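You operate a simulated robot arm through the tools that you are given. There is no shell and no other tool. Be economical: measure what you need, move in short steps, check, and stop when the job is done.

You run a simulated robot arm. Do the job below in one go: nothing can be reset, and whatever is moved stays where it is left.

Task
Open the two-part mould and oil both pockets of its lower half.
Fine: lay the lid on the same tray; use the red dabber and the oil dish; put the dabber back. Set down upright: red dabber. A coat counts when it lies all over at full strength: go over it till it gets no stronger.

The check looks at the end state, three seconds after you hand in, the way a careful person would. Anything else that was tipped, shoved, dropped, spilled or broken makes it a failure. Lids that push on must go on centred and level and be pressed home; caps that screw on are set level and turned clockwise until they are tight.

Robot
A 7-joint arm with a two-finger parallel gripper, hanging from a carriage that runs on a rail from [-2223, -5] to [57, 0] (x, y) and turns from -6.091 to 5.917 rad about z. Base frame: it is fixed where the carriage stands at the start and does not move with it; the origin is on the floor, on the carriage's upright axis, x ahead of it, y to its left, z up; the surface under the hand at the start is at about z = 736. Units: mm, rad, N and s.
With the tool pointing down near the work surface it reaches from about 120 to 640 mm from the robot's upright axis, wherever it stands. Its first joint turns from -2.897 to 2.897 rad. Places, roughly: left latch [500, 100, 800]; lower mould half [500, -100, 800]; oil dish [500, -400, 700]; right latch [500, -200, 800]; steel tray by press three [600, -100, 700]. Payload 3.91 kg.
Tool frame: the origin (TCP) lies between the finger pads and is the grasp point; the fingertips stand 30 mm ahead of it; z points along the fingers, y is the line along which they close. Largest opening 110 mm; finger width 20, thickness 10; the body of the gripper, 48 by 112 mm, starts 55 mm behind the TCP.
Orientation is that of the tool frame in the base frame, as a unit quaternion [x, y, z, w]. With the fingers straight down and closing along the base's y, the tool's x points along the base's -x, its y along +y and its z along -z.

Tools
- The arm moves only by the tool apply_moves. Its argument "plan" is text: rows parted by semicolons, each of 6 numbers parted by spaces: the shift along the tool's x, y, z in mm, then the turn, a rotation vector about the tool's x, y, z in rad. In form: dx dy dz ax ay az; .... A call has 1 to 12 rows; each row shifts and turns the commanded pose from where the row before left it, along the tool's axes as they then stand. "claw" is the gripper command, from -1 (shut) to 1 (fully open), values between in proportion, set as the call begins (left out, the last holds). Rows are played at 5 a second. More than 50 mm and 0.15 rad between two rows, or a gripper value outside its range, and nothing of the call is played. A pose out of reach is approached as far as the arm can. The call stops where the force on the tool passes 40 N (or 10 N more than at its start, if that is more) or the arm is blocked; 0.2 s more then pass. The fingers move at their own pace (about 108 mm/s each) and stop on an object; they squeeze with about 44 N. The grip force told is the motor's: it shows also when the fingers shut on nothing. Time passes only in rows, and 0.2 s behind the last, so rows that do not move let the fingers close. The reply holds the time, the measured pose of the TCP, the force on the tool along the base axes, the opening and the grip force, in the units named above and with some noise, with the torque about the TCP (base axes, N m) and any sound that the robot's microphone picked up.
- Cameras (640 x 400 px; columns grow to the right, rows downward): "scene" is now at [264.2, -19.2, 1476.9]; the picture's right is [-0.32, -0.95, 0.00], its down [-0.82, 0.28, -0.50] and it looks along [0.48, -0.16, -0.86] (base axes); focal length 296 px, centre (320, 200). "wrist" rides on the gripper at [72, 17, -103] in the tool frame; the picture's right is [-0.23, 0.97, 0.00], its down [-0.76, -0.18, -0.62] and it looks along [-0.61, -0.14, 0.78] (tool axes); focal length 222 px, centre (320, 200). There is no depth. A picture from a camera that has moved, and an enlarged one, comes with that camera's place and axes in the base frame and with its lens.
- capture(camera): a new picture of that camera. The clock stands still meanwhile.
- lift_body(by): slides the trunk up (or, below 0, down) by that many mm; the arm and the scene camera ride with it, the base frame stays. It gives what a move gives, with no picture.
- base_move(legs): drives the robot by 1 to 6 legs, each [ahead, left, turn to the left] in mm, mm and rad, along the robot's own axes; the way and the turn of a leg run together, so that a leg with both is an arc; at most 1500 mm and 3.142 rad a leg. The arm and the cameras ride along, it lands a little off, and it stops where it bumps. It keeps to its track: a leg is cut to what the track allows. It gives what a move gives.
- aim_head(pan, tilt): turns the head with the scene camera to pan (to the left, within 2.705 rad either way) and tilt (down, from -0.506 to 1.204), counted from straight ahead of the robot. It gives what a move gives.
- enlarge(camera, box): a new picture of the part [left, top, right, bottom] of that camera's present view, enlarged. The clock stands still meanwhile.
- close_job(): hands the job in; it is judged then, once.

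Go step by step. Nothing tells you exact positions but the pictures and the camera data: compare them with the known pose of the tool, close in by small moves and look again before you grip or let go. The budget is 120 turns and 98 pictures, counting those below and the enlarged ones. Unless the task says otherwise, let go and move clear before handing in.

The tools are called after "Emit:" as a command line: name --argument value ..., lists and objects as JSON in quotes. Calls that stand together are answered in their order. apply_moves: Moves the arm, as the interface text tells. Its arguments: {"type":"object","properties":{"plan":{"type":"string"},"claw":{"type":"number"}},"required":["plan"]} The other tools are called the same way: lift_body (by) slides the trunk up or down; base_move (legs) drives the base; aim_head (pan, tilt) turns the head that bears the scene camera; capture (camera) takes a picture; enlarge (camera, box) takes an enlarged picture of a part of a camera's view; close_job () hands the job in.

At the start:

```text
clock: 0.0
tcp_pos: [517.7, -163.7, 1161.6]
tool_rot: [0.0, 1.0, 0.0, 0.0]
wrist_force: [1.0, 0.5, 0.1]
wrist_torque: [0.0, -0.04, 0.03]
width: 109.9
grip_force: 0.0
trunk travel left (down, up): [-175.0, 405.0]
robot x, y, heading: [2.0, -1.1, 0.003]
head pan, tilt: [-0.33, 1.042]
```

scene: 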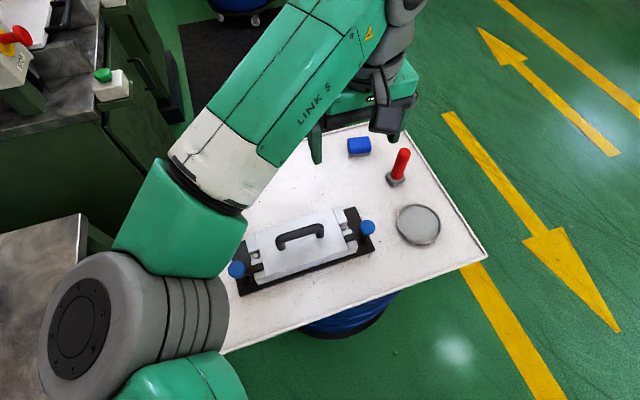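
wrist: 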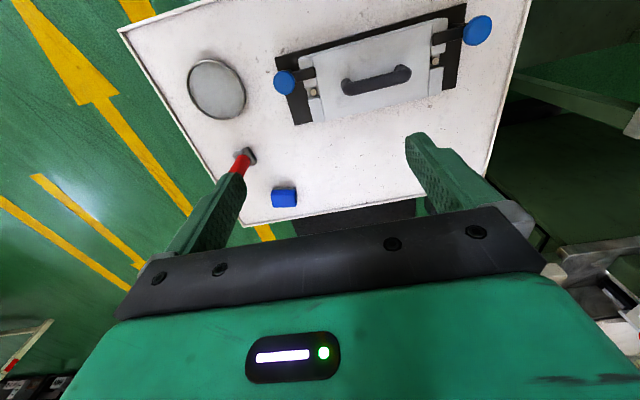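

I see the mould with a handle on the lid and blue-knobbed latches at both ends, the red dabber in a stand, an oil dish and a blue block. I'll look closer first.

Emit:
enlarge --camera "scene" --box '[210, 180, 400, 300]'

Emit:
enlarge --camera "wrist" --box '[250, 0, 530, 175]'

Emit:
enlarge --camera "scene" --box '[330, 120, 490, 260]'

```text
3.33 times, centred on (305, 240) of scene
camera zoom: at [264.2, -19.2, 1476.9], right [-0.32, -0.95, 0.0], down [-0.82, 0.28, -0.5], along [0.48, -0.16, -0.86], focal length 986 px, centre (370, 67)
```

zoom: 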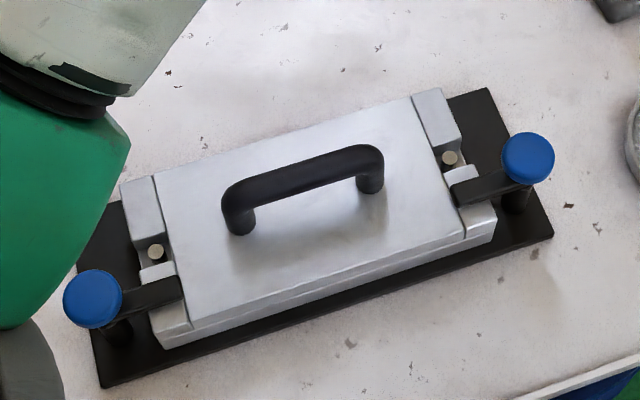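

```text
2.29 times, centred on (390, 88) of wrist
camera zoom: at [446.6, -147.2, 1266.2], right [0.23, 0.97, 0.0], down [0.76, -0.18, 0.62], along [0.61, -0.14, -0.78], focal length 508 px, centre (160, 457)
```

zoom: 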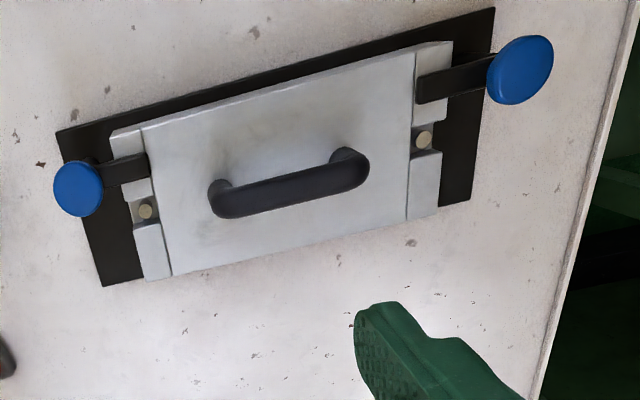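

```text
2.86 times, centred on (410, 190) of scene
camera zoom: at [264.2, -19.2, 1476.9], right [-0.32, -0.95, 0.0], down [-0.82, 0.28, -0.5], along [0.48, -0.16, -0.86], focal length 846 px, centre (63, 229)
```

zoom: 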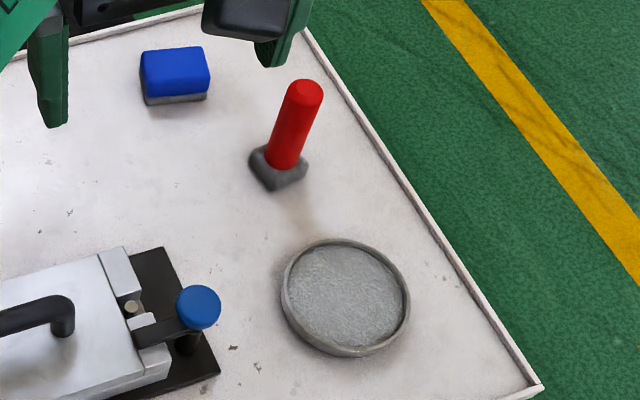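

Triangulated: right knob ≈ (518,-227,820), left knob ≈ (517,97,820), handle ≈ (554,-66,830) along y. I'll bring the wrist camera close to the right latch to understand it.

Emit:
apply_moves --plan "11.3 -8 43 0 0 0;11.3 -8 43 0 0 0;11.3 -8 43 0 0 0;11.3 -8 43 0 0 0;11.3 -8 43 0 0 0;11.3 -8 43 0 0 0" --claw 1

Emit:
capture --camera "wrist"

Emit:
capture --camera "scene"

```text
clock: 1.4
tcp_pos: [450.3, -214.2, 902.1]
tool_rot: [0.0, 1.0, 0.001, 0.0]
wrist_force: [0.4, 0.1, 0.2]
wrist_torque: [0.0, 0.01, -0.01]
width: 110.1
grip_force: 0.0
trunk travel left (down, up): [-175.0, 405.0]
robot x, y, heading: [0.8, 0.2, 0.002]
head pan, tilt: [-0.33, 1.042]
```

```text
92 pictures are left
camera wrist: at [379.3, -197.1, 1007.2], right [0.23, 0.97, 0.0], down [0.76, -0.18, 0.62], along [0.61, -0.14, -0.78], focal length 222 px, centre (320, 200)
```

wrist: 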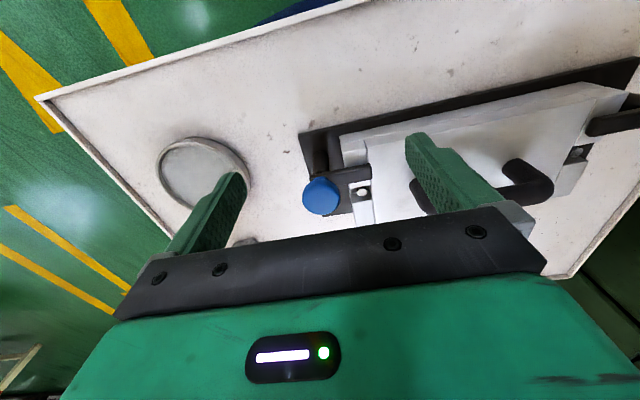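

```text
91 pictures are left
camera scene: at [263.9, -19.2, 1476.9], right [-0.32, -0.95, 0.0], down [-0.82, 0.28, -0.5], along [0.48, -0.16, -0.86], focal length 296 px, centre (320, 200)
```

scene: 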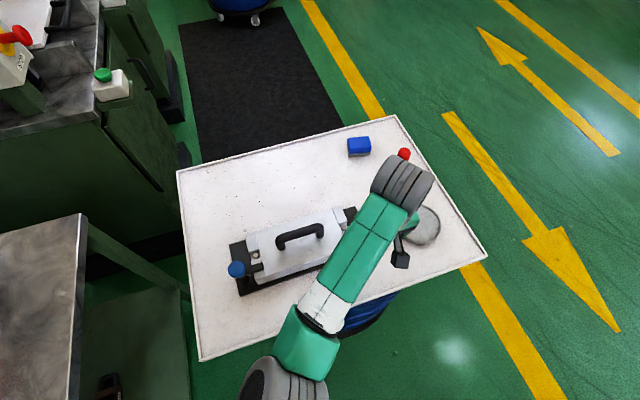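

Emit:
enlarge --camera "wrist" --box '[270, 100, 430, 220]'

Emit:
enlarge --camera "scene" --box '[215, 200, 345, 300]'

```text
3.33 times, centred on (350, 160) of wrist
camera zoom: at [379.3, -197.1, 1007.2], right [0.23, 0.97, 0.0], down [0.76, -0.18, 0.62], along [0.61, -0.14, -0.78], focal length 740 px, centre (220, 333)
```

zoom: 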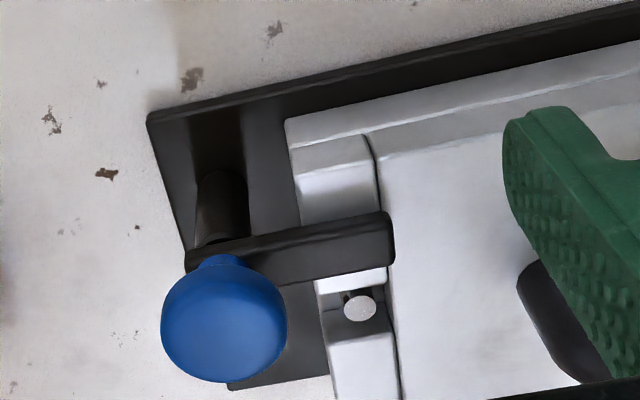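

```text
4.00 times, centred on (280, 250) of scene
camera zoom: at [263.9, -19.2, 1476.9], right [-0.32, -0.95, 0.0], down [-0.82, 0.28, -0.5], along [0.48, -0.16, -0.86], focal length 1184 px, centre (480, 0)
```

zoom: 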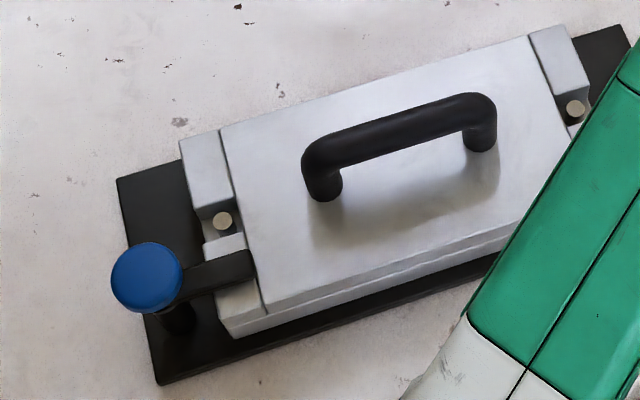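

The latches look like swing arms on posts with a blue knob on the pivot. I want a lower side view of the right latch, so I'll yaw the hand and tilt it.

Emit:
apply_moves --plan "-28 -35 0 0 0 0;-28 -35 0 0 0 0;0 0 0 0 0 -0.149;0 0 0 0 0 -0.149;0 0 0 0 0 -0.149;0 0 0 0 0 -0.149;0 0 0 0 0 -0.149;0 0 0 0 0 -0.149;0 0 0 0 0 -0.149;0 0 0 0 0 -0.149;0 0 0 0 0 -0.149;0 0 0 0 0 -0.149"

Emit:
apply_moves --plan "0 0 20 0 0 -0.08;0 0 20 0 -0.13 0;0 0 15 0 -0.13 0;0 0 0 0 -0.13 0;0 0 0 0 -0.13 0"

Emit:
capture --camera "wrist"

```text
clock: 4.0
tcp_pos: [506.0, -282.4, 903.8]
tool_rot: [-0.679, 0.734, 0.001, 0.0]
wrist_force: [0.0, 0.4, -0.1]
wrist_torque: [-0.01, -0.05, -0.02]
width: 110.1
grip_force: 0.0
trunk travel left (down, up): [-175.0, 405.0]
robot x, y, heading: [-5.3, -4.0, 0.004]
head pan, tilt: [-0.33, 1.042]
```

```text
clock: 5.2
tcp_pos: [506.4, -279.8, 849.3]
tool_rot: [0.683, -0.683, -0.183, -0.183]
wrist_force: [0.3, -0.4, -0.2]
wrist_torque: [0.02, 0.03, 0.03]
width: 110.0
grip_force: 0.1
trunk travel left (down, up): [-175.0, 405.0]
robot x, y, heading: [-3.5, -0.7, -0.002]
head pan, tilt: [-0.33, 1.042]
```

```text
88 pictures are left
camera wrist: at [490.4, -393.9, 903.9], right [-0.97, 0.2, 0.11], down [0.18, 0.35, 0.92], along [0.14, 0.92, -0.37], focal length 222 px, centre (320, 200)
```

wrist: 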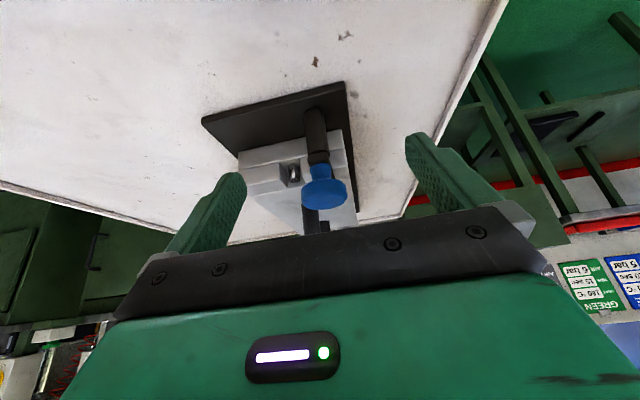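

Emit:
enlarge --camera "wrist" --box '[220, 80, 380, 240]'

```text
2.50 times, centred on (300, 160) of wrist
camera zoom: at [490.4, -393.9, 903.9], right [-0.97, 0.2, 0.11], down [0.18, 0.35, 0.92], along [0.14, 0.92, -0.37], focal length 555 px, centre (370, 300)
```

zoom: 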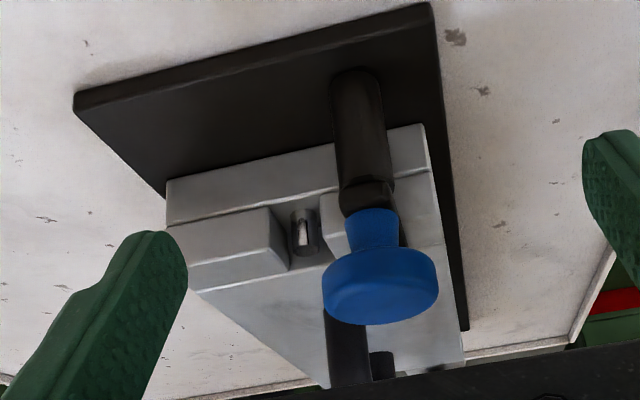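

The arm is a horizontal bar over the lid on a post, with a blue cap (z≈822–838, Ø≈38) above the pivot. I'll level the hand, rise, centre over the knob and look.

Emit:
apply_moves --plan "0 0 0 0 0.13 0;0 0 0 0 0.13 0;0 0 0 0 0.13 0;0 0 -25 0 0.13 0;0 0 -25 0 0 0;-27 -5 0 0 0 0;-26 -5 0 0 0 0;0 0 0 0 0 0"

Emit:
capture --camera "wrist"

Emit:
capture --camera "scene"

```text
clock: 7.0
tcp_pos: [516.1, -229.8, 897.2]
tool_rot: [-0.707, 0.707, -0.001, 0.001]
wrist_force: [0.6, -0.5, 0.2]
wrist_torque: [-0.02, 0.0, 0.0]
width: 110.1
grip_force: 0.0
trunk travel left (down, up): [-175.0, 405.0]
robot x, y, heading: [-0.1, -0.4, -0.002]
head pan, tilt: [-0.33, 1.042]
```

```text
86 pictures are left
camera wrist: at [500.3, -301.2, 1001.7], right [-0.97, 0.23, 0.0], down [0.18, 0.76, 0.62], along [0.14, 0.61, -0.78], focal length 222 px, centre (320, 200)
```

wrist: 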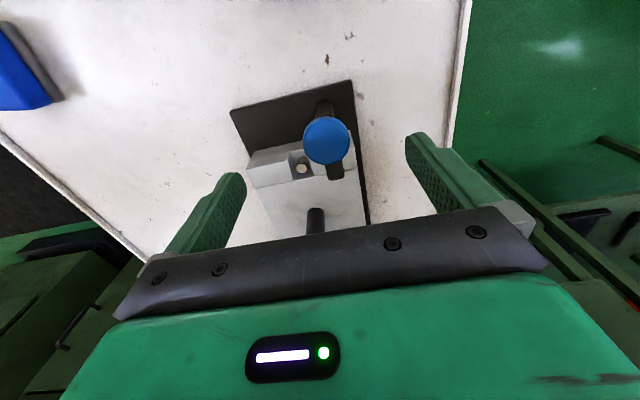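

```text
85 pictures are left
camera scene: at [264.2, -19.2, 1476.9], right [-0.32, -0.95, 0.0], down [-0.82, 0.28, -0.5], along [0.48, -0.16, -0.86], focal length 296 px, centre (320, 200)
```

scene: 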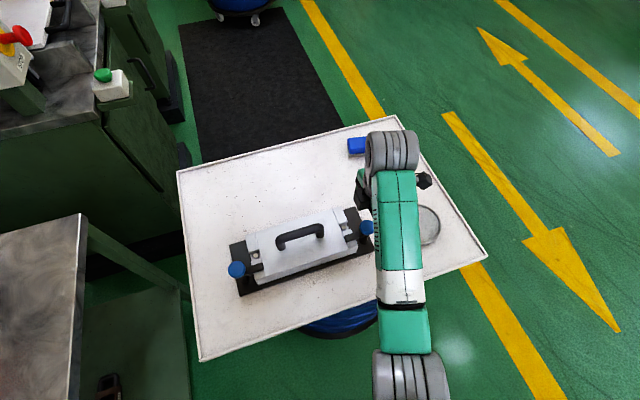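

Cap is around (513,-228). I'll descend so the fingertips flank the cap, and close.

Emit:
apply_moves --plan "-2 3 26 0 0 0;0 0 26 0 0 0;0 0 0 0 0 0"

Emit:
apply_moves --plan "0 0 0 0 0 0;0 0 0 0 0 0;0 0 0 0 0 0" --claw -1

Emit:
capture --camera "wrist"

```text
clock: 7.8
tcp_pos: [513.3, -228.8, 847.1]
tool_rot: [0.708, -0.707, 0.0, 0.0]
wrist_force: [-0.7, 0.0, -0.2]
wrist_torque: [0.03, 0.01, 0.01]
width: 109.9
grip_force: 0.1
trunk travel left (down, up): [-175.0, 405.0]
robot x, y, heading: [-2.0, 1.1, 0.0]
head pan, tilt: [-0.33, 1.042]
```

```text
clock: 8.6
tcp_pos: [511.5, -227.8, 844.9]
tool_rot: [-0.707, 0.708, 0.001, -0.002]
wrist_force: [-9.3, 0.5, 5.4]
wrist_torque: [0.3, 0.39, 0.0]
width: 37.5
grip_force: 44.7
trunk travel left (down, up): [-175.0, 405.0]
robot x, y, heading: [1.3, 1.6, -0.002]
head pan, tilt: [-0.33, 1.042]
```

```text
84 pictures are left
camera wrist: at [495.9, -301.0, 950.1], right [-0.97, 0.23, 0.0], down [0.18, 0.76, 0.62], along [0.14, 0.61, -0.78], focal length 222 px, centre (320, 200)
```

wrist: 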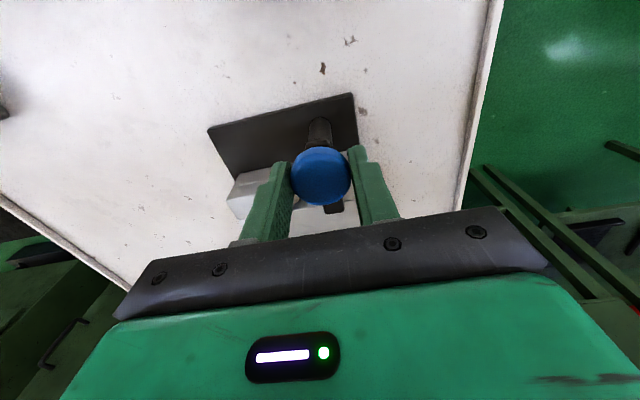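

Gripped (37.5 mm). I'll relieve the side force and try a small counter-clockwise turn.

Emit:
apply_moves --plan "0 2 0 0 0 0;0 0 0 0 0 -0.1;0 0 0 0 0 -0.1;0 0 0 0 0 -0.1;0 0 0 0 0 0"

Emit:
capture --camera "wrist"

```text
clock: 9.8
tcp_pos: [511.6, -227.8, 846.2]
tool_rot: [0.805, -0.594, 0.0, 0.0]
wrist_force: [7.3, -0.4, -11.5]
wrist_torque: [-0.15, -0.29, -0.61]
width: 37.5
grip_force: 45.4
trunk travel left (down, up): [-175.0, 405.0]
robot x, y, heading: [1.8, 0.6, 0.001]
head pan, tilt: [-0.33, 1.042]
```

```text
83 pictures are left
camera wrist: at [518.0, -301.8, 950.8], right [-1.0, -0.07, 0.0], down [-0.06, 0.78, 0.62], along [-0.04, 0.62, -0.78], focal length 222 px, centre (320, 200)
```

wrist: 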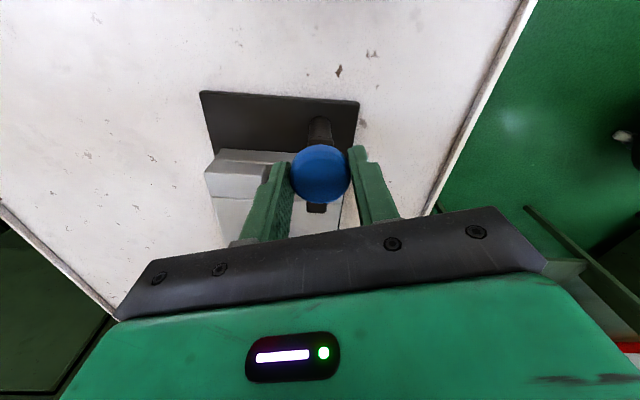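

The cap seems to have slipped or the arm did not follow. I'll look closer to confirm before trying the other way.

Emit:
enlarge --camera "wrist" --box '[200, 80, 380, 240]'

Emit:
apply_moves --plan "0 0 0 0 0 0.1;0 0 0 0 0 0.1;0 0 0 0 0 0.1;0 0 0 0 0 0.1;0 0 0 0 0 0.1;0 0 0 0 0 0.1;0 0 0 0 0 0"

Emit:
enlarge --camera "wrist" --box '[200, 80, 380, 240]'

```text
2.50 times, centred on (290, 160) of wrist
camera zoom: at [518.0, -301.8, 950.8], right [-1.0, -0.07, 0.0], down [-0.06, 0.78, 0.62], along [-0.04, 0.62, -0.78], focal length 555 px, centre (395, 300)
```

zoom: 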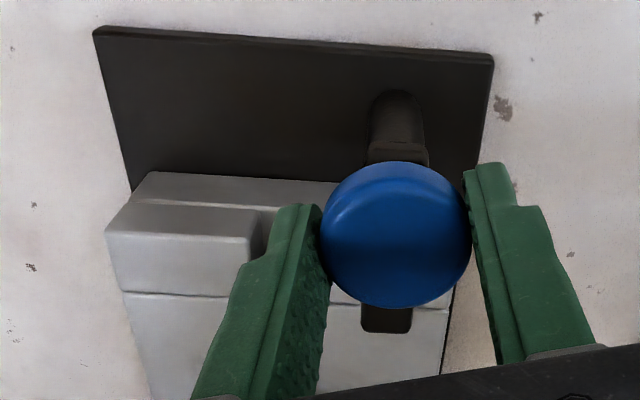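

```text
clock: 11.4
tcp_pos: [510.6, -228.7, 846.9]
tool_rot: [-0.593, 0.805, 0.0, 0.001]
wrist_force: [1.6, 1.9, -6.2]
wrist_torque: [0.43, -0.03, 0.01]
width: 37.4
grip_force: 45.1
trunk travel left (down, up): [-175.0, 405.0]
robot x, y, heading: [-0.1, 1.8, 0.004]
head pan, tilt: [-0.33, 1.042]
```

```text
2.50 times, centred on (290, 160) of wrist
camera zoom: at [474.6, -291.8, 950.8], right [-0.86, 0.51, 0.0], down [0.4, 0.67, 0.62], along [0.32, 0.54, -0.78], focal length 555 px, centre (395, 300)
```

zoom: 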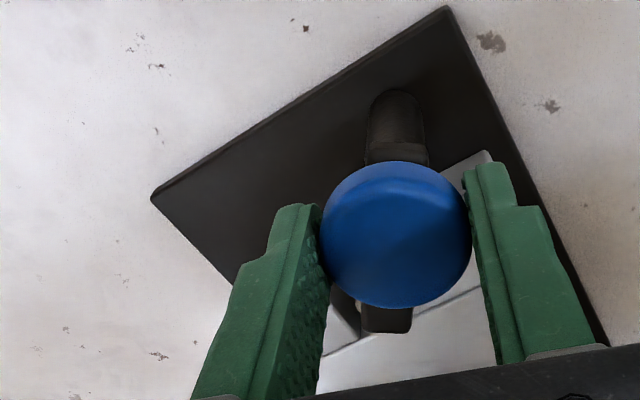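

The arm does follow clockwise (it had hit a stop counter-clockwise). I'll keep turning clockwise.

Emit:
apply_moves --plan "0 0 0 0 0 0.12;0 0 0 0 0 0.12;0 0 0 0 0 0.12;0 0 0 0 0 0.12;0 0 0 0 0 0.12;0 0 0 0 0 0.12;0 0 0 0 0 0.12;0 0 0 0 0 0.12;0 0 0 0 0 0.12;0 0 0 0 0 0.12;0 0 0 0 0 0"

Emit:
capture --camera "wrist"

```text
clock: 13.8
tcp_pos: [510.2, -226.7, 846.3]
tool_rot: [-0.035, 0.999, 0.001, 0.0]
wrist_force: [-1.6, 5.5, 0.8]
wrist_torque: [0.04, 0.14, 0.7]
width: 37.6
grip_force: 45.1
trunk travel left (down, up): [-175.0, 405.0]
robot x, y, heading: [-0.3, -0.6, -0.001]
head pan, tilt: [-0.33, 1.042]
```

```text
80 pictures are left
camera wrist: at [438.4, -215.1, 950.4], right [0.16, 0.99, 0.0], down [0.77, -0.13, 0.62], along [0.61, -0.1, -0.78], focal length 222 px, centre (320, 200)
```

wrist: 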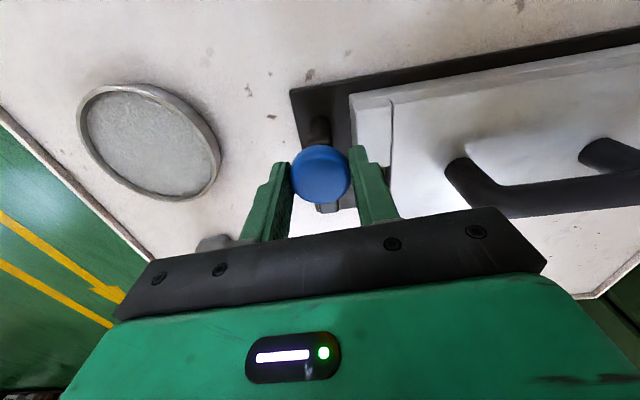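

Torque rose: it likely reached its open stop. Release straight up and look.

Emit:
apply_moves --plan "0 0 0 0 0 0;0 0 0 0 0 0;0 0 -30 0 0 0;0 0 -40 0 0 0;40 0 0 0 0 0;0 0 0 0 0 0" --claw 0.4

Emit:
enlarge --camera "wrist" --box '[240, 40, 460, 220]'

```text
clock: 15.2
tcp_pos: [471.3, -232.8, 915.5]
tool_rot: [-0.034, 0.999, 0.001, -0.002]
wrist_force: [-0.6, 0.1, -0.8]
wrist_torque: [0.04, -0.03, 0.0]
width: 76.9
grip_force: 0.0
trunk travel left (down, up): [-175.0, 405.0]
robot x, y, heading: [-1.6, 1.7, 0.0]
head pan, tilt: [-0.33, 1.042]
```

```text
2.22 times, centred on (350, 130) of wrist
camera zoom: at [398.8, -221.2, 1019.9], right [0.16, 0.99, 0.0], down [0.77, -0.12, 0.62], along [0.61, -0.1, -0.78], focal length 494 px, centre (253, 356)
```

zoom: 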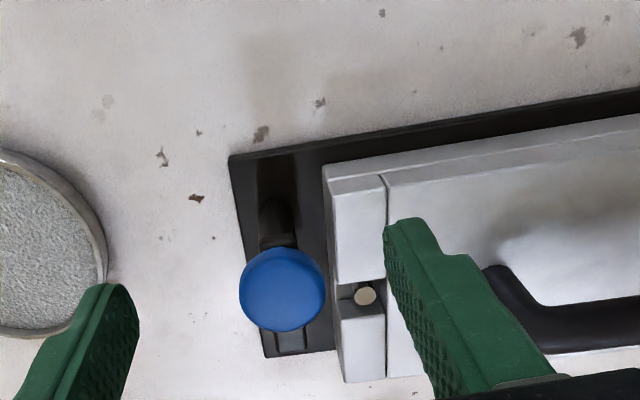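

Right latch is open (arm points to +x, off the lid). Now the mirror-image left latch: yaw the hand the other way and go there.

Emit:
apply_moves --plan "0 0 0 0 0 0.149;0 0 0 0 0 0.149;0 0 0 0 0 0.149;0 0 0 0 0 0.149;0 0 0 0 0 0.149;0 0 0 0 0 0.149;0 0 0 0 0 0.149;0 0 0 0 0 0.149;0 0 0 0 0 0.149;0 0 0 0 0 0.149;0 0 0 0 0 0.149" --claw 1

Emit:
apply_moves --plan "46 5.6 0 0 0 0;46 5.6 0 0 0 0;46 5.6 0 0 0 0;46 5.6 0 0 0 0;46 5.6 0 0 0 0;46 5.6 0 0 0 0;46 5.6 0 0 0 0;0 0 15 0 0 0;0 0 0 0 0 0"

Emit:
capture --camera "wrist"

```text
clock: 17.6
tcp_pos: [470.0, -229.6, 916.9]
tool_rot: [0.708, 0.706, 0.0, 0.0]
wrist_force: [-0.5, 0.1, -1.3]
wrist_torque: [-0.01, -0.01, 0.01]
width: 110.1
grip_force: 0.1
trunk travel left (down, up): [-175.0, 405.0]
robot x, y, heading: [-0.5, -1.3, -0.002]
head pan, tilt: [-0.33, 1.042]
```

```text
clock: 19.6
tcp_pos: [510.5, 88.5, 901.7]
tool_rot: [0.707, 0.707, 0.0, 0.0]
wrist_force: [0.2, -0.5, 0.0]
wrist_torque: [0.02, -0.06, -0.01]
width: 110.0
grip_force: 0.0
trunk travel left (down, up): [-175.0, 405.0]
robot x, y, heading: [1.6, 2.4, 0.0]
head pan, tilt: [-0.33, 1.042]
```

```text
78 pictures are left
camera wrist: at [529.1, 161.8, 1005.8], right [0.97, -0.23, 0.0], down [-0.18, -0.76, 0.62], along [-0.14, -0.61, -0.78], focal length 222 px, centre (320, 200)
```

wrist: 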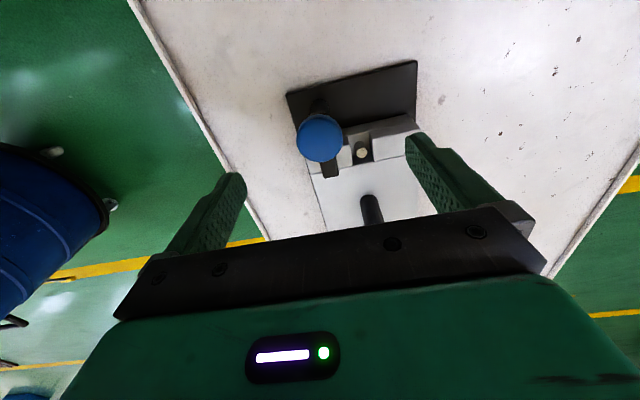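

Left cap ≈ (512,91). Descend and grip.

Emit:
apply_moves --plan "2.5 1 28 0 0 0;0 0 27 0 0 0;0 0 0 0 0 0"

Emit:
apply_moves --plan "0 0 0 0 0 0;0 0 0 0 0 0;0 0 0 0 0 0" --claw -1

```text
clock: 20.4
tcp_pos: [511.3, 91.3, 846.7]
tool_rot: [0.708, 0.707, 0.0, 0.001]
wrist_force: [0.3, -0.5, 0.5]
wrist_torque: [-0.02, 0.03, 0.02]
width: 109.9
grip_force: 0.0
trunk travel left (down, up): [-175.0, 405.0]
robot x, y, heading: [-1.4, -0.8, -0.002]
head pan, tilt: [-0.33, 1.042]
```

```text
clock: 21.2
tcp_pos: [511.5, 91.0, 848.3]
tool_rot: [0.707, 0.707, -0.001, 0.0]
wrist_force: [-4.2, -1.1, 3.5]
wrist_torque: [-0.08, 0.15, 0.01]
width: 37.3
grip_force: 45.3
trunk travel left (down, up): [-175.0, 405.0]
robot x, y, heading: [-1.8, 3.6, 0.007]
head pan, tilt: [-0.33, 1.042]
```

Gripped; turn counter-clockwise by about 1.5 rad.

Emit:
apply_moves --plan "0 0 0 0 0 -0.13;0 0 0 0 0 -0.13;0 0 0 0 0 -0.13;0 0 0 0 0 -0.13;0 0 0 0 0 -0.13;0 0 0 0 0 -0.13;0 0 0 0 0 -0.13;0 0 0 0 0 -0.13;0 0 0 0 0 -0.13;0 0 0 0 0 -0.13;0 0 0 0 0 -0.13;0 0 0 0 0 0"

Emit:
enlarge --camera "wrist" --box '[240, 60, 440, 220]'

```text
clock: 23.1
tcp_pos: [508.6, 90.7, 845.9]
tool_rot: [0.25, 0.968, 0.0, 0.0]
wrist_force: [-12.9, -7.1, 14.5]
wrist_torque: [-0.55, 0.24, -0.02]
width: 37.4
grip_force: 45.0
trunk travel left (down, up): [-175.0, 405.0]
robot x, y, heading: [3.1, 0.5, 0.0]
head pan, tilt: [-0.33, 1.042]
stopped in row 9: the force on the tool passed its limit at 41 N (the readings are from after the stop); the commanded pose is now the measured one
```

```text
2.50 times, centred on (340, 140) of wrist
camera zoom: at [454.9, 140.4, 950.9], right [0.67, 0.74, 0.0], down [0.58, -0.52, 0.62], along [0.46, -0.42, -0.78], focal length 555 px, centre (270, 350)
```

zoom: 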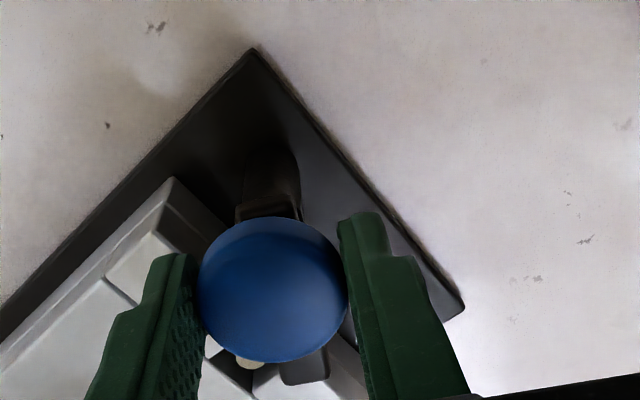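

Turned about 60° before a transient force stop; torque is near zero now, so I'll continue more slowly.

Emit:
apply_moves --plan "0 0 0 0 0 0;0 0 0 0 0 -0.06;0 0 0 0 0 -0.06;0 0 0 0 0 -0.06;0 0 0 0 0 -0.06;0 0 0 0 0 -0.06"

```text
clock: 24.5
tcp_pos: [508.1, 89.6, 847.1]
tool_rot: [0.101, 0.995, -0.001, -0.001]
wrist_force: [-21.0, -14.9, 28.6]
wrist_torque: [-0.48, 0.28, -0.06]
width: 37.4
grip_force: 45.0
trunk travel left (down, up): [-175.0, 405.0]
robot x, y, heading: [-0.1, -0.9, -0.002]
head pan, tilt: [-0.33, 1.042]
```

Side and vertical load is building; I'll release, let it relax, lift and look.

Emit:
apply_moves --plan "0 0 0 0 0 0;0 0 0 0 0 0;0 0 -30 0 0 0;0 0 -30 0 0 0;0 0 0 0 0 0" --claw 0.4

Emit:
enlarge --camera "wrist" --box '[220, 60, 440, 240]'

```text
clock: 25.7
tcp_pos: [509.9, 95.2, 906.8]
tool_rot: [0.101, 0.995, 0.0, 0.0]
wrist_force: [-0.3, 0.5, -1.0]
wrist_torque: [0.0, 0.01, 0.0]
width: 77.1
grip_force: 0.1
trunk travel left (down, up): [-175.0, 405.0]
robot x, y, heading: [1.2, 1.3, 0.003]
head pan, tilt: [-0.33, 1.042]
```

```text
2.22 times, centred on (330, 150) of wrist
camera zoom: at [443.6, 125.7, 1011.2], right [0.42, 0.91, 0.0], down [0.71, -0.33, 0.62], along [0.57, -0.26, -0.78], focal length 494 px, centre (298, 311)
```

zoom: 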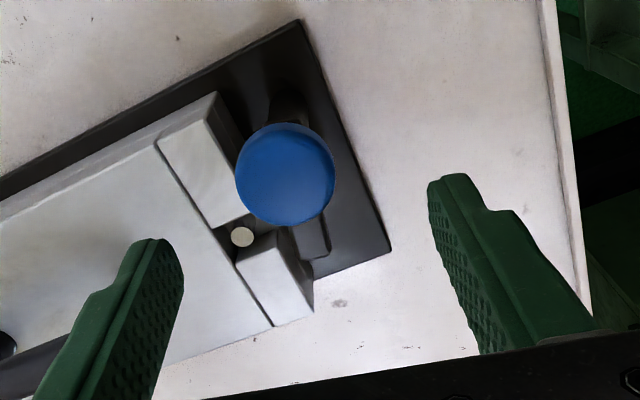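

Arm is nearly swung out but not fully parallel; one more re-grip, centred, for the last ~15°.

Emit:
apply_moves --plan "-1.4 -4.3 20 0 0 0;0 0 40 0 0 0;0 0 0 0 0 0"

Emit:
apply_moves --plan "0 0 0 0 0 0;0 0 0 0 0 0;0 0 0 0 0 -0.07;0 0 0 0 0 -0.07;0 0 0 0 0 -0.07;0 0 0 0 0 -0.07;0 0 0 0 0 0" --claw -1

```text
clock: 26.5
tcp_pos: [510.3, 90.2, 846.5]
tool_rot: [0.101, 0.995, 0.0, 0.0]
wrist_force: [0.3, 0.5, 1.4]
wrist_torque: [0.0, -0.04, 0.02]
width: 76.8
grip_force: 0.0
trunk travel left (down, up): [-175.0, 405.0]
robot x, y, heading: [-3.7, -1.2, -0.0]
head pan, tilt: [-0.33, 1.042]
```

```text
clock: 28.1
tcp_pos: [510.9, 89.0, 845.4]
tool_rot: [-0.039, 0.999, -0.001, -0.002]
wrist_force: [0.7, 0.2, -13.0]
wrist_torque: [0.07, 0.28, -0.42]
width: 37.2
grip_force: 45.2
trunk travel left (down, up): [-175.0, 405.0]
robot x, y, heading: [-4.3, -1.0, -0.002]
head pan, tilt: [-0.33, 1.042]
```

Stop reached on the left latch too. I'll release, rise and drive the carriage forward to extend reach, then check both latches.

Emit:
apply_moves --plan "0 0 0 0 0 0;0 0 0 0 0 0;0 0 -35 0 0 0;0 0 -40 0 0 0;0 0 0 0 0 0" --claw 0.4

Emit:
base_move --legs '[[54, 0, 0]]'

Emit:
capture --camera "scene"

Emit:
capture --camera "wrist"

```text
clock: 29.3
tcp_pos: [510.5, 89.8, 923.0]
tool_rot: [-0.039, 0.999, 0.0, 0.0]
wrist_force: [-0.4, -0.5, 0.1]
wrist_torque: [0.01, 0.05, -0.03]
width: 76.9
grip_force: 0.0
trunk travel left (down, up): [-175.0, 405.0]
robot x, y, heading: [-0.3, -0.9, 0.003]
head pan, tilt: [-0.33, 1.042]
```

```text
clock: 30.2
tcp_pos: [564.1, 88.8, 925.2]
tool_rot: [-0.039, 0.999, 0.0, -0.001]
wrist_force: [0.1, 0.1, -0.7]
wrist_torque: [0.0, 0.02, -0.01]
width: 77.0
grip_force: 0.0
trunk travel left (down, up): [-175.0, 405.0]
robot x, y, heading: [56.7, -3.1, -0.0]
head pan, tilt: [-0.33, 1.042]
```

```text
75 pictures are left
camera scene: at [317.6, -19.2, 1477.0], right [-0.32, -0.95, 0.0], down [-0.82, 0.28, -0.5], along [0.48, -0.16, -0.86], focal length 296 px, centre (320, 200)
```

scene: 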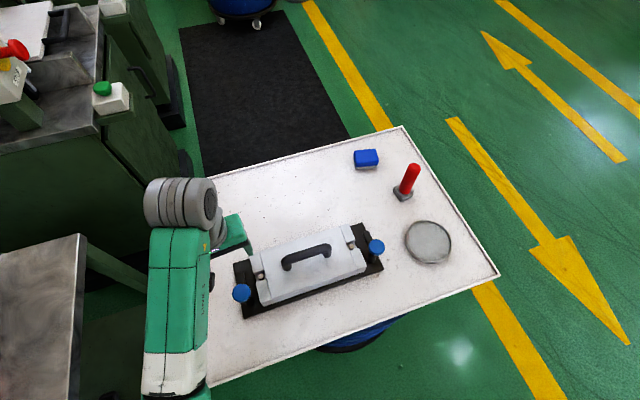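

```text
74 pictures are left
camera wrist: at [491.2, 100.4, 1027.8], right [0.15, 0.99, 0.0], down [0.77, -0.12, 0.62], along [0.62, -0.09, -0.78], focal length 222 px, centre (320, 200)
```

wrist: 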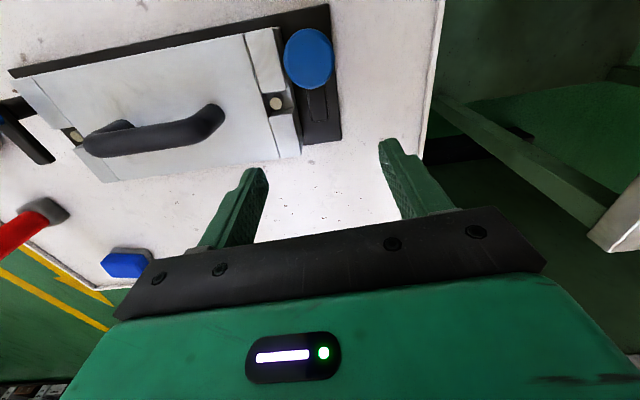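

Emit:
enlarge --camera "scene" --box '[220, 210, 400, 325]'

Emit:
enlarge --camera "scene" --box '[340, 140, 470, 270]'

```text
3.48 times, centred on (310, 268) of scene
camera zoom: at [317.6, -19.2, 1477.0], right [-0.32, -0.95, 0.0], down [-0.82, 0.28, -0.5], along [0.48, -0.16, -0.86], focal length 1029 px, centre (355, -35)
```

zoom: 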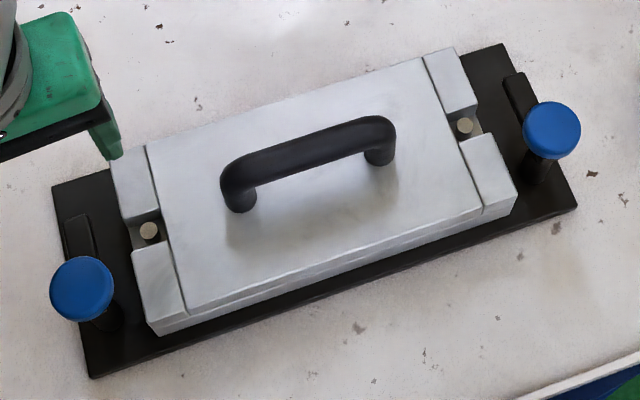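

```text
3.08 times, centred on (405, 205) of scene
camera zoom: at [317.6, -19.2, 1477.0], right [-0.32, -0.95, 0.0], down [-0.82, 0.28, -0.5], along [0.48, -0.16, -0.86], focal length 911 px, centre (58, 185)
```

zoom: 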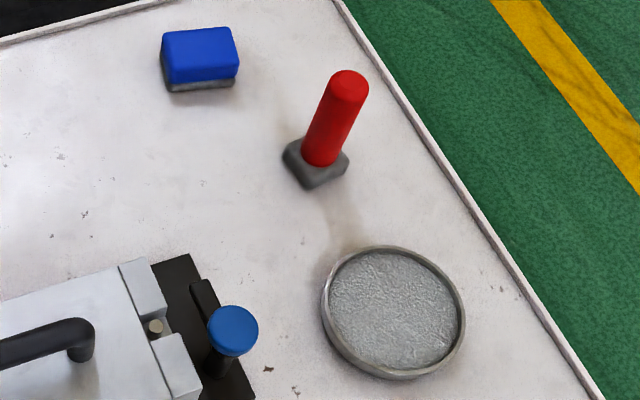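

Both latch arms are clear of the lid. Handle bar centre ≈ (552,-61), top ≈ 834. I'll orient to pinch it across x and approach.

Emit:
apply_moves --plan "0 0 0 0 0 -0.149;0 0 0 0 0 -0.149;0 0 0 0 0 -0.149;0 0 0 0 0 -0.149;0 0 0 0 0 -0.149;0 0 0 0 0 -0.149;0 0 0 0 0 -0.149;0 0 0 0 0 -0.149;0 0 0 0 0 -0.149;0 0 0 0 0 -0.152" --claw 0.4

Emit:
apply_moves --plan "38 3 0 0 0 0;38 3 0 0 0 0;38 3 0 0 0 0;38 3 0 0 0 0;0 0 20 0 0 0;0 0 0 0 0 0"

Emit:
capture --camera "wrist"

```text
refused: row 10 steps farther than a row can; nothing moved
```

```text
clock: 31.6
tcp_pos: [409.7, 89.3, 904.4]
tool_rot: [-0.039, 0.999, 0.0, 0.0]
wrist_force: [-0.8, 0.2, -0.5]
wrist_torque: [-0.01, 0.0, 0.04]
width: 77.1
grip_force: 0.1
trunk travel left (down, up): [-175.0, 405.0]
robot x, y, heading: [54.4, -1.2, 0.0]
head pan, tilt: [-0.33, 1.042]
```

```text
71 pictures are left
camera wrist: at [337.0, 99.9, 1008.9], right [0.15, 0.99, 0.0], down [0.77, -0.12, 0.62], along [0.62, -0.09, -0.78], focal length 222 px, centre (320, 200)
```

wrist: 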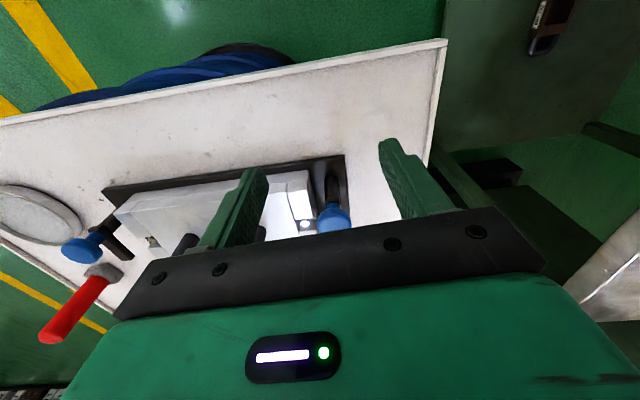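

The turn was refused so the shift went the wrong way, harmlessly at height. Redo the yaw, then go over the handle.

Emit:
apply_moves --plan "0 0 0 0 0 -0.149;0 0 0 0 0 -0.149;0 0 0 0 0 -0.149;0 0 0 0 0 -0.149;0 0 0 0 0 -0.149;0 0 0 0 0 -0.149;0 0 0 0 0 -0.149;0 0 0 0 0 -0.149;0 0 0 0 0 -0.149;0 0 0 0 0 -0.149" --claw 0.4

```text
clock: 33.8
tcp_pos: [410.1, 90.2, 904.3]
tool_rot: [-0.706, 0.708, 0.001, 0.0]
wrist_force: [0.3, 0.7, 1.2]
wrist_torque: [0.02, 0.01, -0.01]
width: 76.9
grip_force: 0.0
trunk travel left (down, up): [-175.0, 405.0]
robot x, y, heading: [55.0, 0.4, -0.006]
head pan, tilt: [-0.33, 1.042]
```

Emit:
apply_moves --plan "30 -28.4 0 0 0 0;30 -28.4 0 0 0 0;30 -28.4 0 0 0 0;30 -28.4 0 0 0 0;30 -28.4 0 0 0 0;0 0 0 0 0 0"

Emit:
capture --camera "wrist"

```text
clock: 35.2
tcp_pos: [552.0, -61.3, 901.4]
tool_rot: [-0.706, 0.709, 0.0, 0.001]
wrist_force: [-0.5, -0.2, -0.8]
wrist_torque: [0.01, 0.03, -0.01]
width: 77.1
grip_force: 0.1
trunk travel left (down, up): [-175.0, 405.0]
robot x, y, heading: [58.4, 0.4, -0.002]
head pan, tilt: [-0.33, 1.042]
```

```text
70 pictures are left
camera wrist: at [536.1, -133.9, 1006.0], right [-0.97, 0.23, 0.0], down [0.18, 0.76, 0.62], along [0.14, 0.61, -0.78], focal length 222 px, centre (320, 200)
```

wrist: 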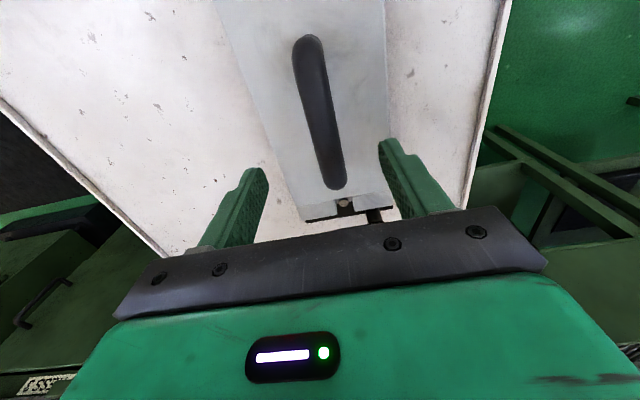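

Handle from here: centre ≈ (546,-70). Correct, descend to z≈838 and grip.

Emit:
apply_moves --plan "8 5 20 0 0 0;0 0 22 0 0 0;0 0 21 0 0 0;0 0 0 0 0 0"

Emit:
capture --camera "wrist"

```text
clock: 36.2
tcp_pos: [546.2, -69.3, 839.0]
tool_rot: [-0.706, 0.708, -0.001, 0.0]
wrist_force: [0.1, 0.1, -0.3]
wrist_torque: [0.02, -0.01, 0.01]
width: 77.3
grip_force: 0.1
trunk travel left (down, up): [-175.0, 405.0]
robot x, y, heading: [55.1, 1.0, -0.002]
head pan, tilt: [-0.33, 1.042]
```

```text
69 pictures are left
camera wrist: at [530.0, -141.7, 942.6], right [-0.97, 0.23, 0.0], down [0.18, 0.76, 0.62], along [0.14, 0.61, -0.78], focal length 222 px, centre (320, 200)
```

wrist: 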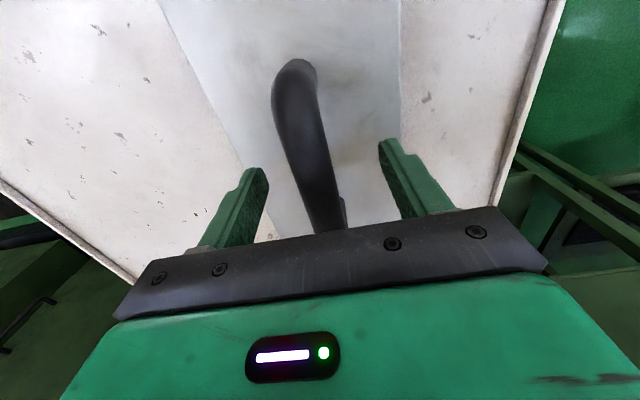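

Bar sits centred between the pads. Close and lift a little.

Emit:
apply_moves --plan "0 0 0 0 0 0;0 0 0 0 0 0;0 0 0 0 0 0" --claw -1

Emit:
enlarge --camera "scene" --box '[220, 190, 400, 325]'

```text
clock: 37.0
tcp_pos: [545.7, -69.1, 837.8]
tool_rot: [-0.706, 0.708, 0.0, 0.0]
wrist_force: [1.3, -0.3, 1.0]
wrist_torque: [-0.07, -0.02, 0.27]
width: 21.3
grip_force: 43.7
trunk travel left (down, up): [-175.0, 405.0]
robot x, y, heading: [52.6, -4.3, 0.002]
head pan, tilt: [-0.33, 1.042]
```

```text
2.96 times, centred on (310, 258) of scene
camera zoom: at [317.5, -19.2, 1476.9], right [-0.32, -0.95, 0.0], down [-0.82, 0.28, -0.5], along [0.48, -0.16, -0.86], focal length 877 px, centre (350, 30)
```

zoom: 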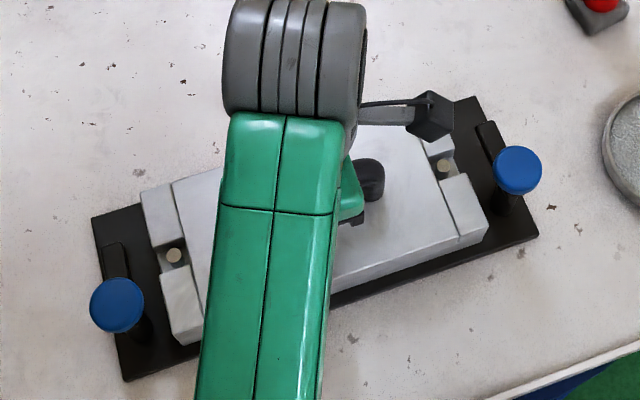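

Emit:
apply_moves --plan "0 0 -3 0 0 0;0 0 -5 0 0 0;0 0 -7 0 0 0;0 0 0 0 0 0"

Emit:
enlarge --camera "scene" --box '[220, 190, 400, 325]'

```text
clock: 38.0
tcp_pos: [546.9, -69.5, 854.0]
tool_rot: [-0.706, 0.708, -0.001, 0.0]
wrist_force: [-0.1, 0.4, -9.9]
wrist_torque: [0.04, 0.0, 0.02]
width: 21.3
grip_force: 44.0
trunk travel left (down, up): [-175.0, 405.0]
robot x, y, heading: [53.6, -1.1, 0.003]
head pan, tilt: [-0.33, 1.042]
```

```text
2.96 times, centred on (310, 258) of scene
camera zoom: at [317.0, -19.2, 1476.7], right [-0.32, -0.95, 0.0], down [-0.82, 0.28, -0.5], along [0.48, -0.16, -0.86], focal length 877 px, centre (350, 30)
```

zoom: 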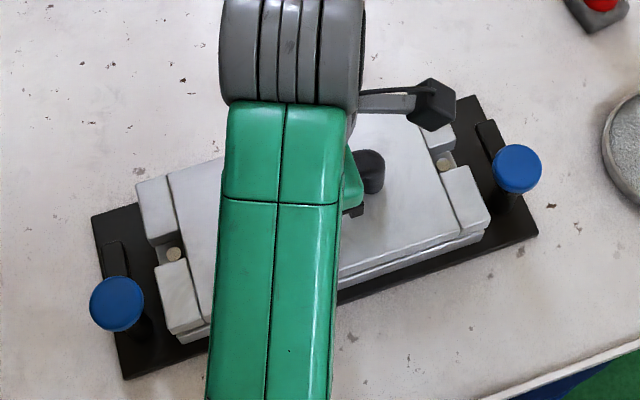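

Lid is lifting cleanly (~1 kg). Raise it well clear.

Emit:
apply_moves --plan "0 0 -15 0 0 0;0 0 -15 0 0 0;0 0 -20 0 0 0;0 0 -20 0 0 0;0 0 -20 0 0 0;0 0 0 0 0 0"

Emit:
capture --camera "scene"

Emit:
capture --camera "wrist"

```text
clock: 39.4
tcp_pos: [547.6, -69.1, 946.0]
tool_rot: [-0.705, 0.709, 0.001, 0.001]
wrist_force: [0.2, 0.1, -9.2]
wrist_torque: [0.0, 0.03, 0.0]
width: 21.5
grip_force: 44.4
trunk travel left (down, up): [-175.0, 405.0]
robot x, y, heading: [53.5, -0.1, -0.001]
head pan, tilt: [-0.33, 1.042]
```

```text
66 pictures are left
camera scene: at [317.0, -19.1, 1476.7], right [-0.32, -0.95, 0.0], down [-0.82, 0.28, -0.5], along [0.48, -0.16, -0.86], focal length 296 px, centre (320, 200)
```

scene: 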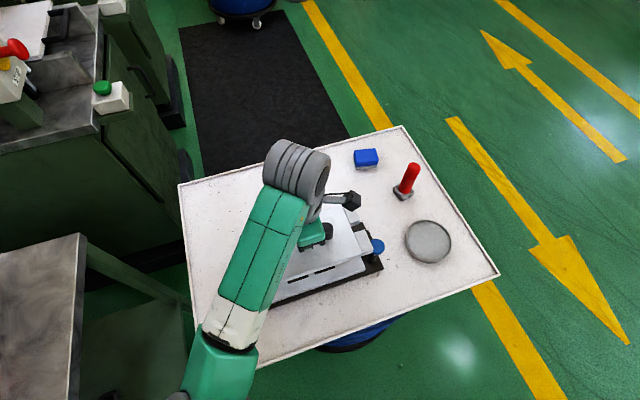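

```text
65 pictures are left
camera wrist: at [531.6, -141.3, 1049.3], right [-0.97, 0.23, 0.0], down [0.18, 0.76, 0.62], along [0.14, 0.61, -0.78], focal length 222 px, centre (320, 200)
```

wrist: 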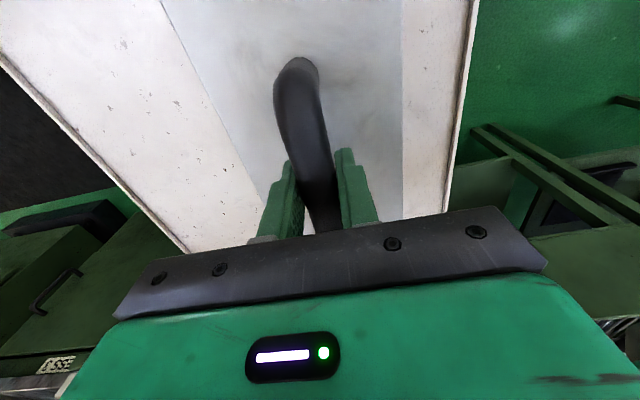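

Carry the lid to the free area beyond the mould, x≈697, y≈-30.

Emit:
apply_moves --plan "-8 -30 0 0 0 0;-8 -30 0 0 0 0;-8 -30 0 0 0 0;-8 -30 0 0 0 0;-8 -30 0 0 0 0;0 0 0 0 0 0"

Emit:
capture --camera "scene"

```text
clock: 40.8
tcp_pos: [697.0, -30.3, 945.5]
tool_rot: [-0.706, 0.708, 0.001, 0.0]
wrist_force: [-0.1, 0.3, -9.8]
wrist_torque: [0.04, 0.06, -0.02]
width: 21.4
grip_force: 43.9
trunk travel left (down, up): [-175.0, 405.0]
robot x, y, heading: [53.0, 0.6, -0.004]
head pan, tilt: [-0.33, 1.042]
```

```text
64 pictures are left
camera scene: at [316.8, -19.2, 1476.7], right [-0.32, -0.95, 0.0], down [-0.82, 0.28, -0.5], along [0.48, -0.16, -0.86], focal length 296 px, centre (320, 200)
```

scene: 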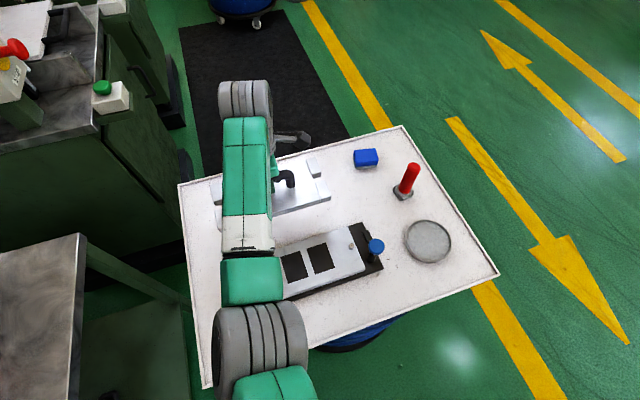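

Holding pose well and both pockets are visible. Lower the lid.

Emit:
apply_moves --plan "0 0 20 0 0 0;0 0 20 0 0 0;0 0 20 0 0 0;0 0 20 0 0 0;0 0 15 0 0 0;0 0 15 0 0 0;0 0 0 0 0 0"

Emit:
enlarge --camera "scene" --box '[180, 130, 400, 310]'

```text
clock: 42.4
tcp_pos: [696.7, -29.7, 834.2]
tool_rot: [-0.706, 0.709, 0.0, 0.0]
wrist_force: [0.3, 0.3, -9.5]
wrist_torque: [0.0, -0.01, -0.03]
width: 21.4
grip_force: 44.3
trunk travel left (down, up): [-175.0, 405.0]
robot x, y, heading: [53.1, 2.0, 0.002]
head pan, tilt: [-0.33, 1.042]
```

```text
2.22 times, centred on (290, 220) of scene
camera zoom: at [316.9, -19.2, 1476.7], right [-0.32, -0.95, 0.0], down [-0.82, 0.28, -0.5], along [0.48, -0.16, -0.86], focal length 658 px, centre (387, 156)
```

zoom: 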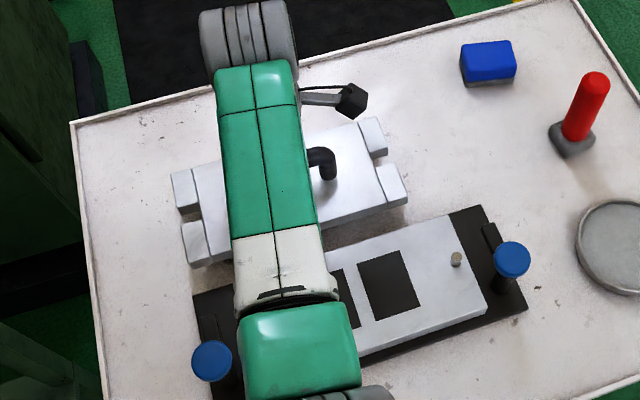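

Emit:
apply_moves --plan "0 0 8 0 0 0;0 0 6 0 0 0;0 0 4 0 0 0;0 0 0 0 0 0"

```text
clock: 43.4
tcp_pos: [696.3, -30.3, 816.4]
tool_rot: [-0.706, 0.708, 0.0, 0.0]
wrist_force: [0.2, -0.5, -9.5]
wrist_torque: [-0.03, 0.05, -0.02]
width: 21.5
grip_force: 44.3
trunk travel left (down, up): [-175.0, 405.0]
robot x, y, heading: [50.9, -1.5, 0.002]
head pan, tilt: [-0.33, 1.042]
```

Emit:
apply_moves --plan "0 0 4 0 0 0;0 0 4 0 0 0;0 0 3 0 0 0;0 0 0 0 0 0"

```text
clock: 44.4
tcp_pos: [696.6, -30.7, 806.9]
tool_rot: [-0.706, 0.708, 0.0, 0.0]
wrist_force: [-0.1, 0.5, -9.7]
wrist_torque: [-0.03, 0.0, 0.03]
width: 21.5
grip_force: 44.5
trunk travel left (down, up): [-175.0, 405.0]
robot x, y, heading: [55.2, 1.6, 0.003]
head pan, tilt: [-0.33, 1.042]
```

Emit:
apply_moves --plan "0 0 3 0 0 0;0 0 3 0 0 0;0 0 3 0 0 0;0 0 0 0 0 0"

Emit:
enlarge --camera "scene" --box '[180, 130, 400, 310]'

```text
clock: 45.4
tcp_pos: [698.8, -30.1, 799.8]
tool_rot: [-0.706, 0.708, -0.001, 0.001]
wrist_force: [-10.4, -1.2, 33.4]
wrist_torque: [0.01, 0.0, 0.03]
width: 21.6
grip_force: 44.2
trunk travel left (down, up): [-175.0, 405.0]
robot x, y, heading: [55.0, -0.3, -0.001]
head pan, tilt: [-0.33, 1.042]
```

```text
2.22 times, centred on (290, 220) of scene
camera zoom: at [317.9, -19.4, 1477.4], right [-0.32, -0.95, 0.0], down [-0.82, 0.28, -0.5], along [0.48, -0.16, -0.86], focal length 658 px, centre (387, 156)
```

zoom: 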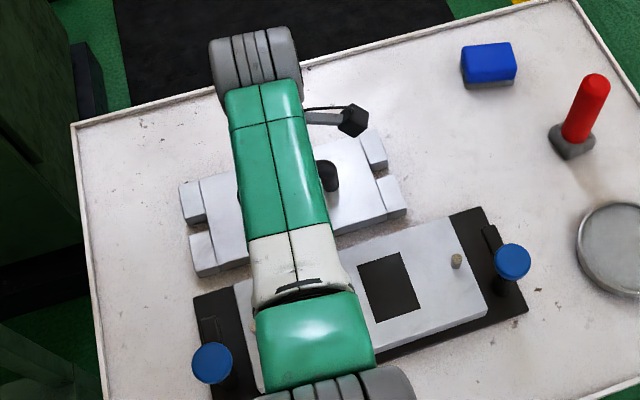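

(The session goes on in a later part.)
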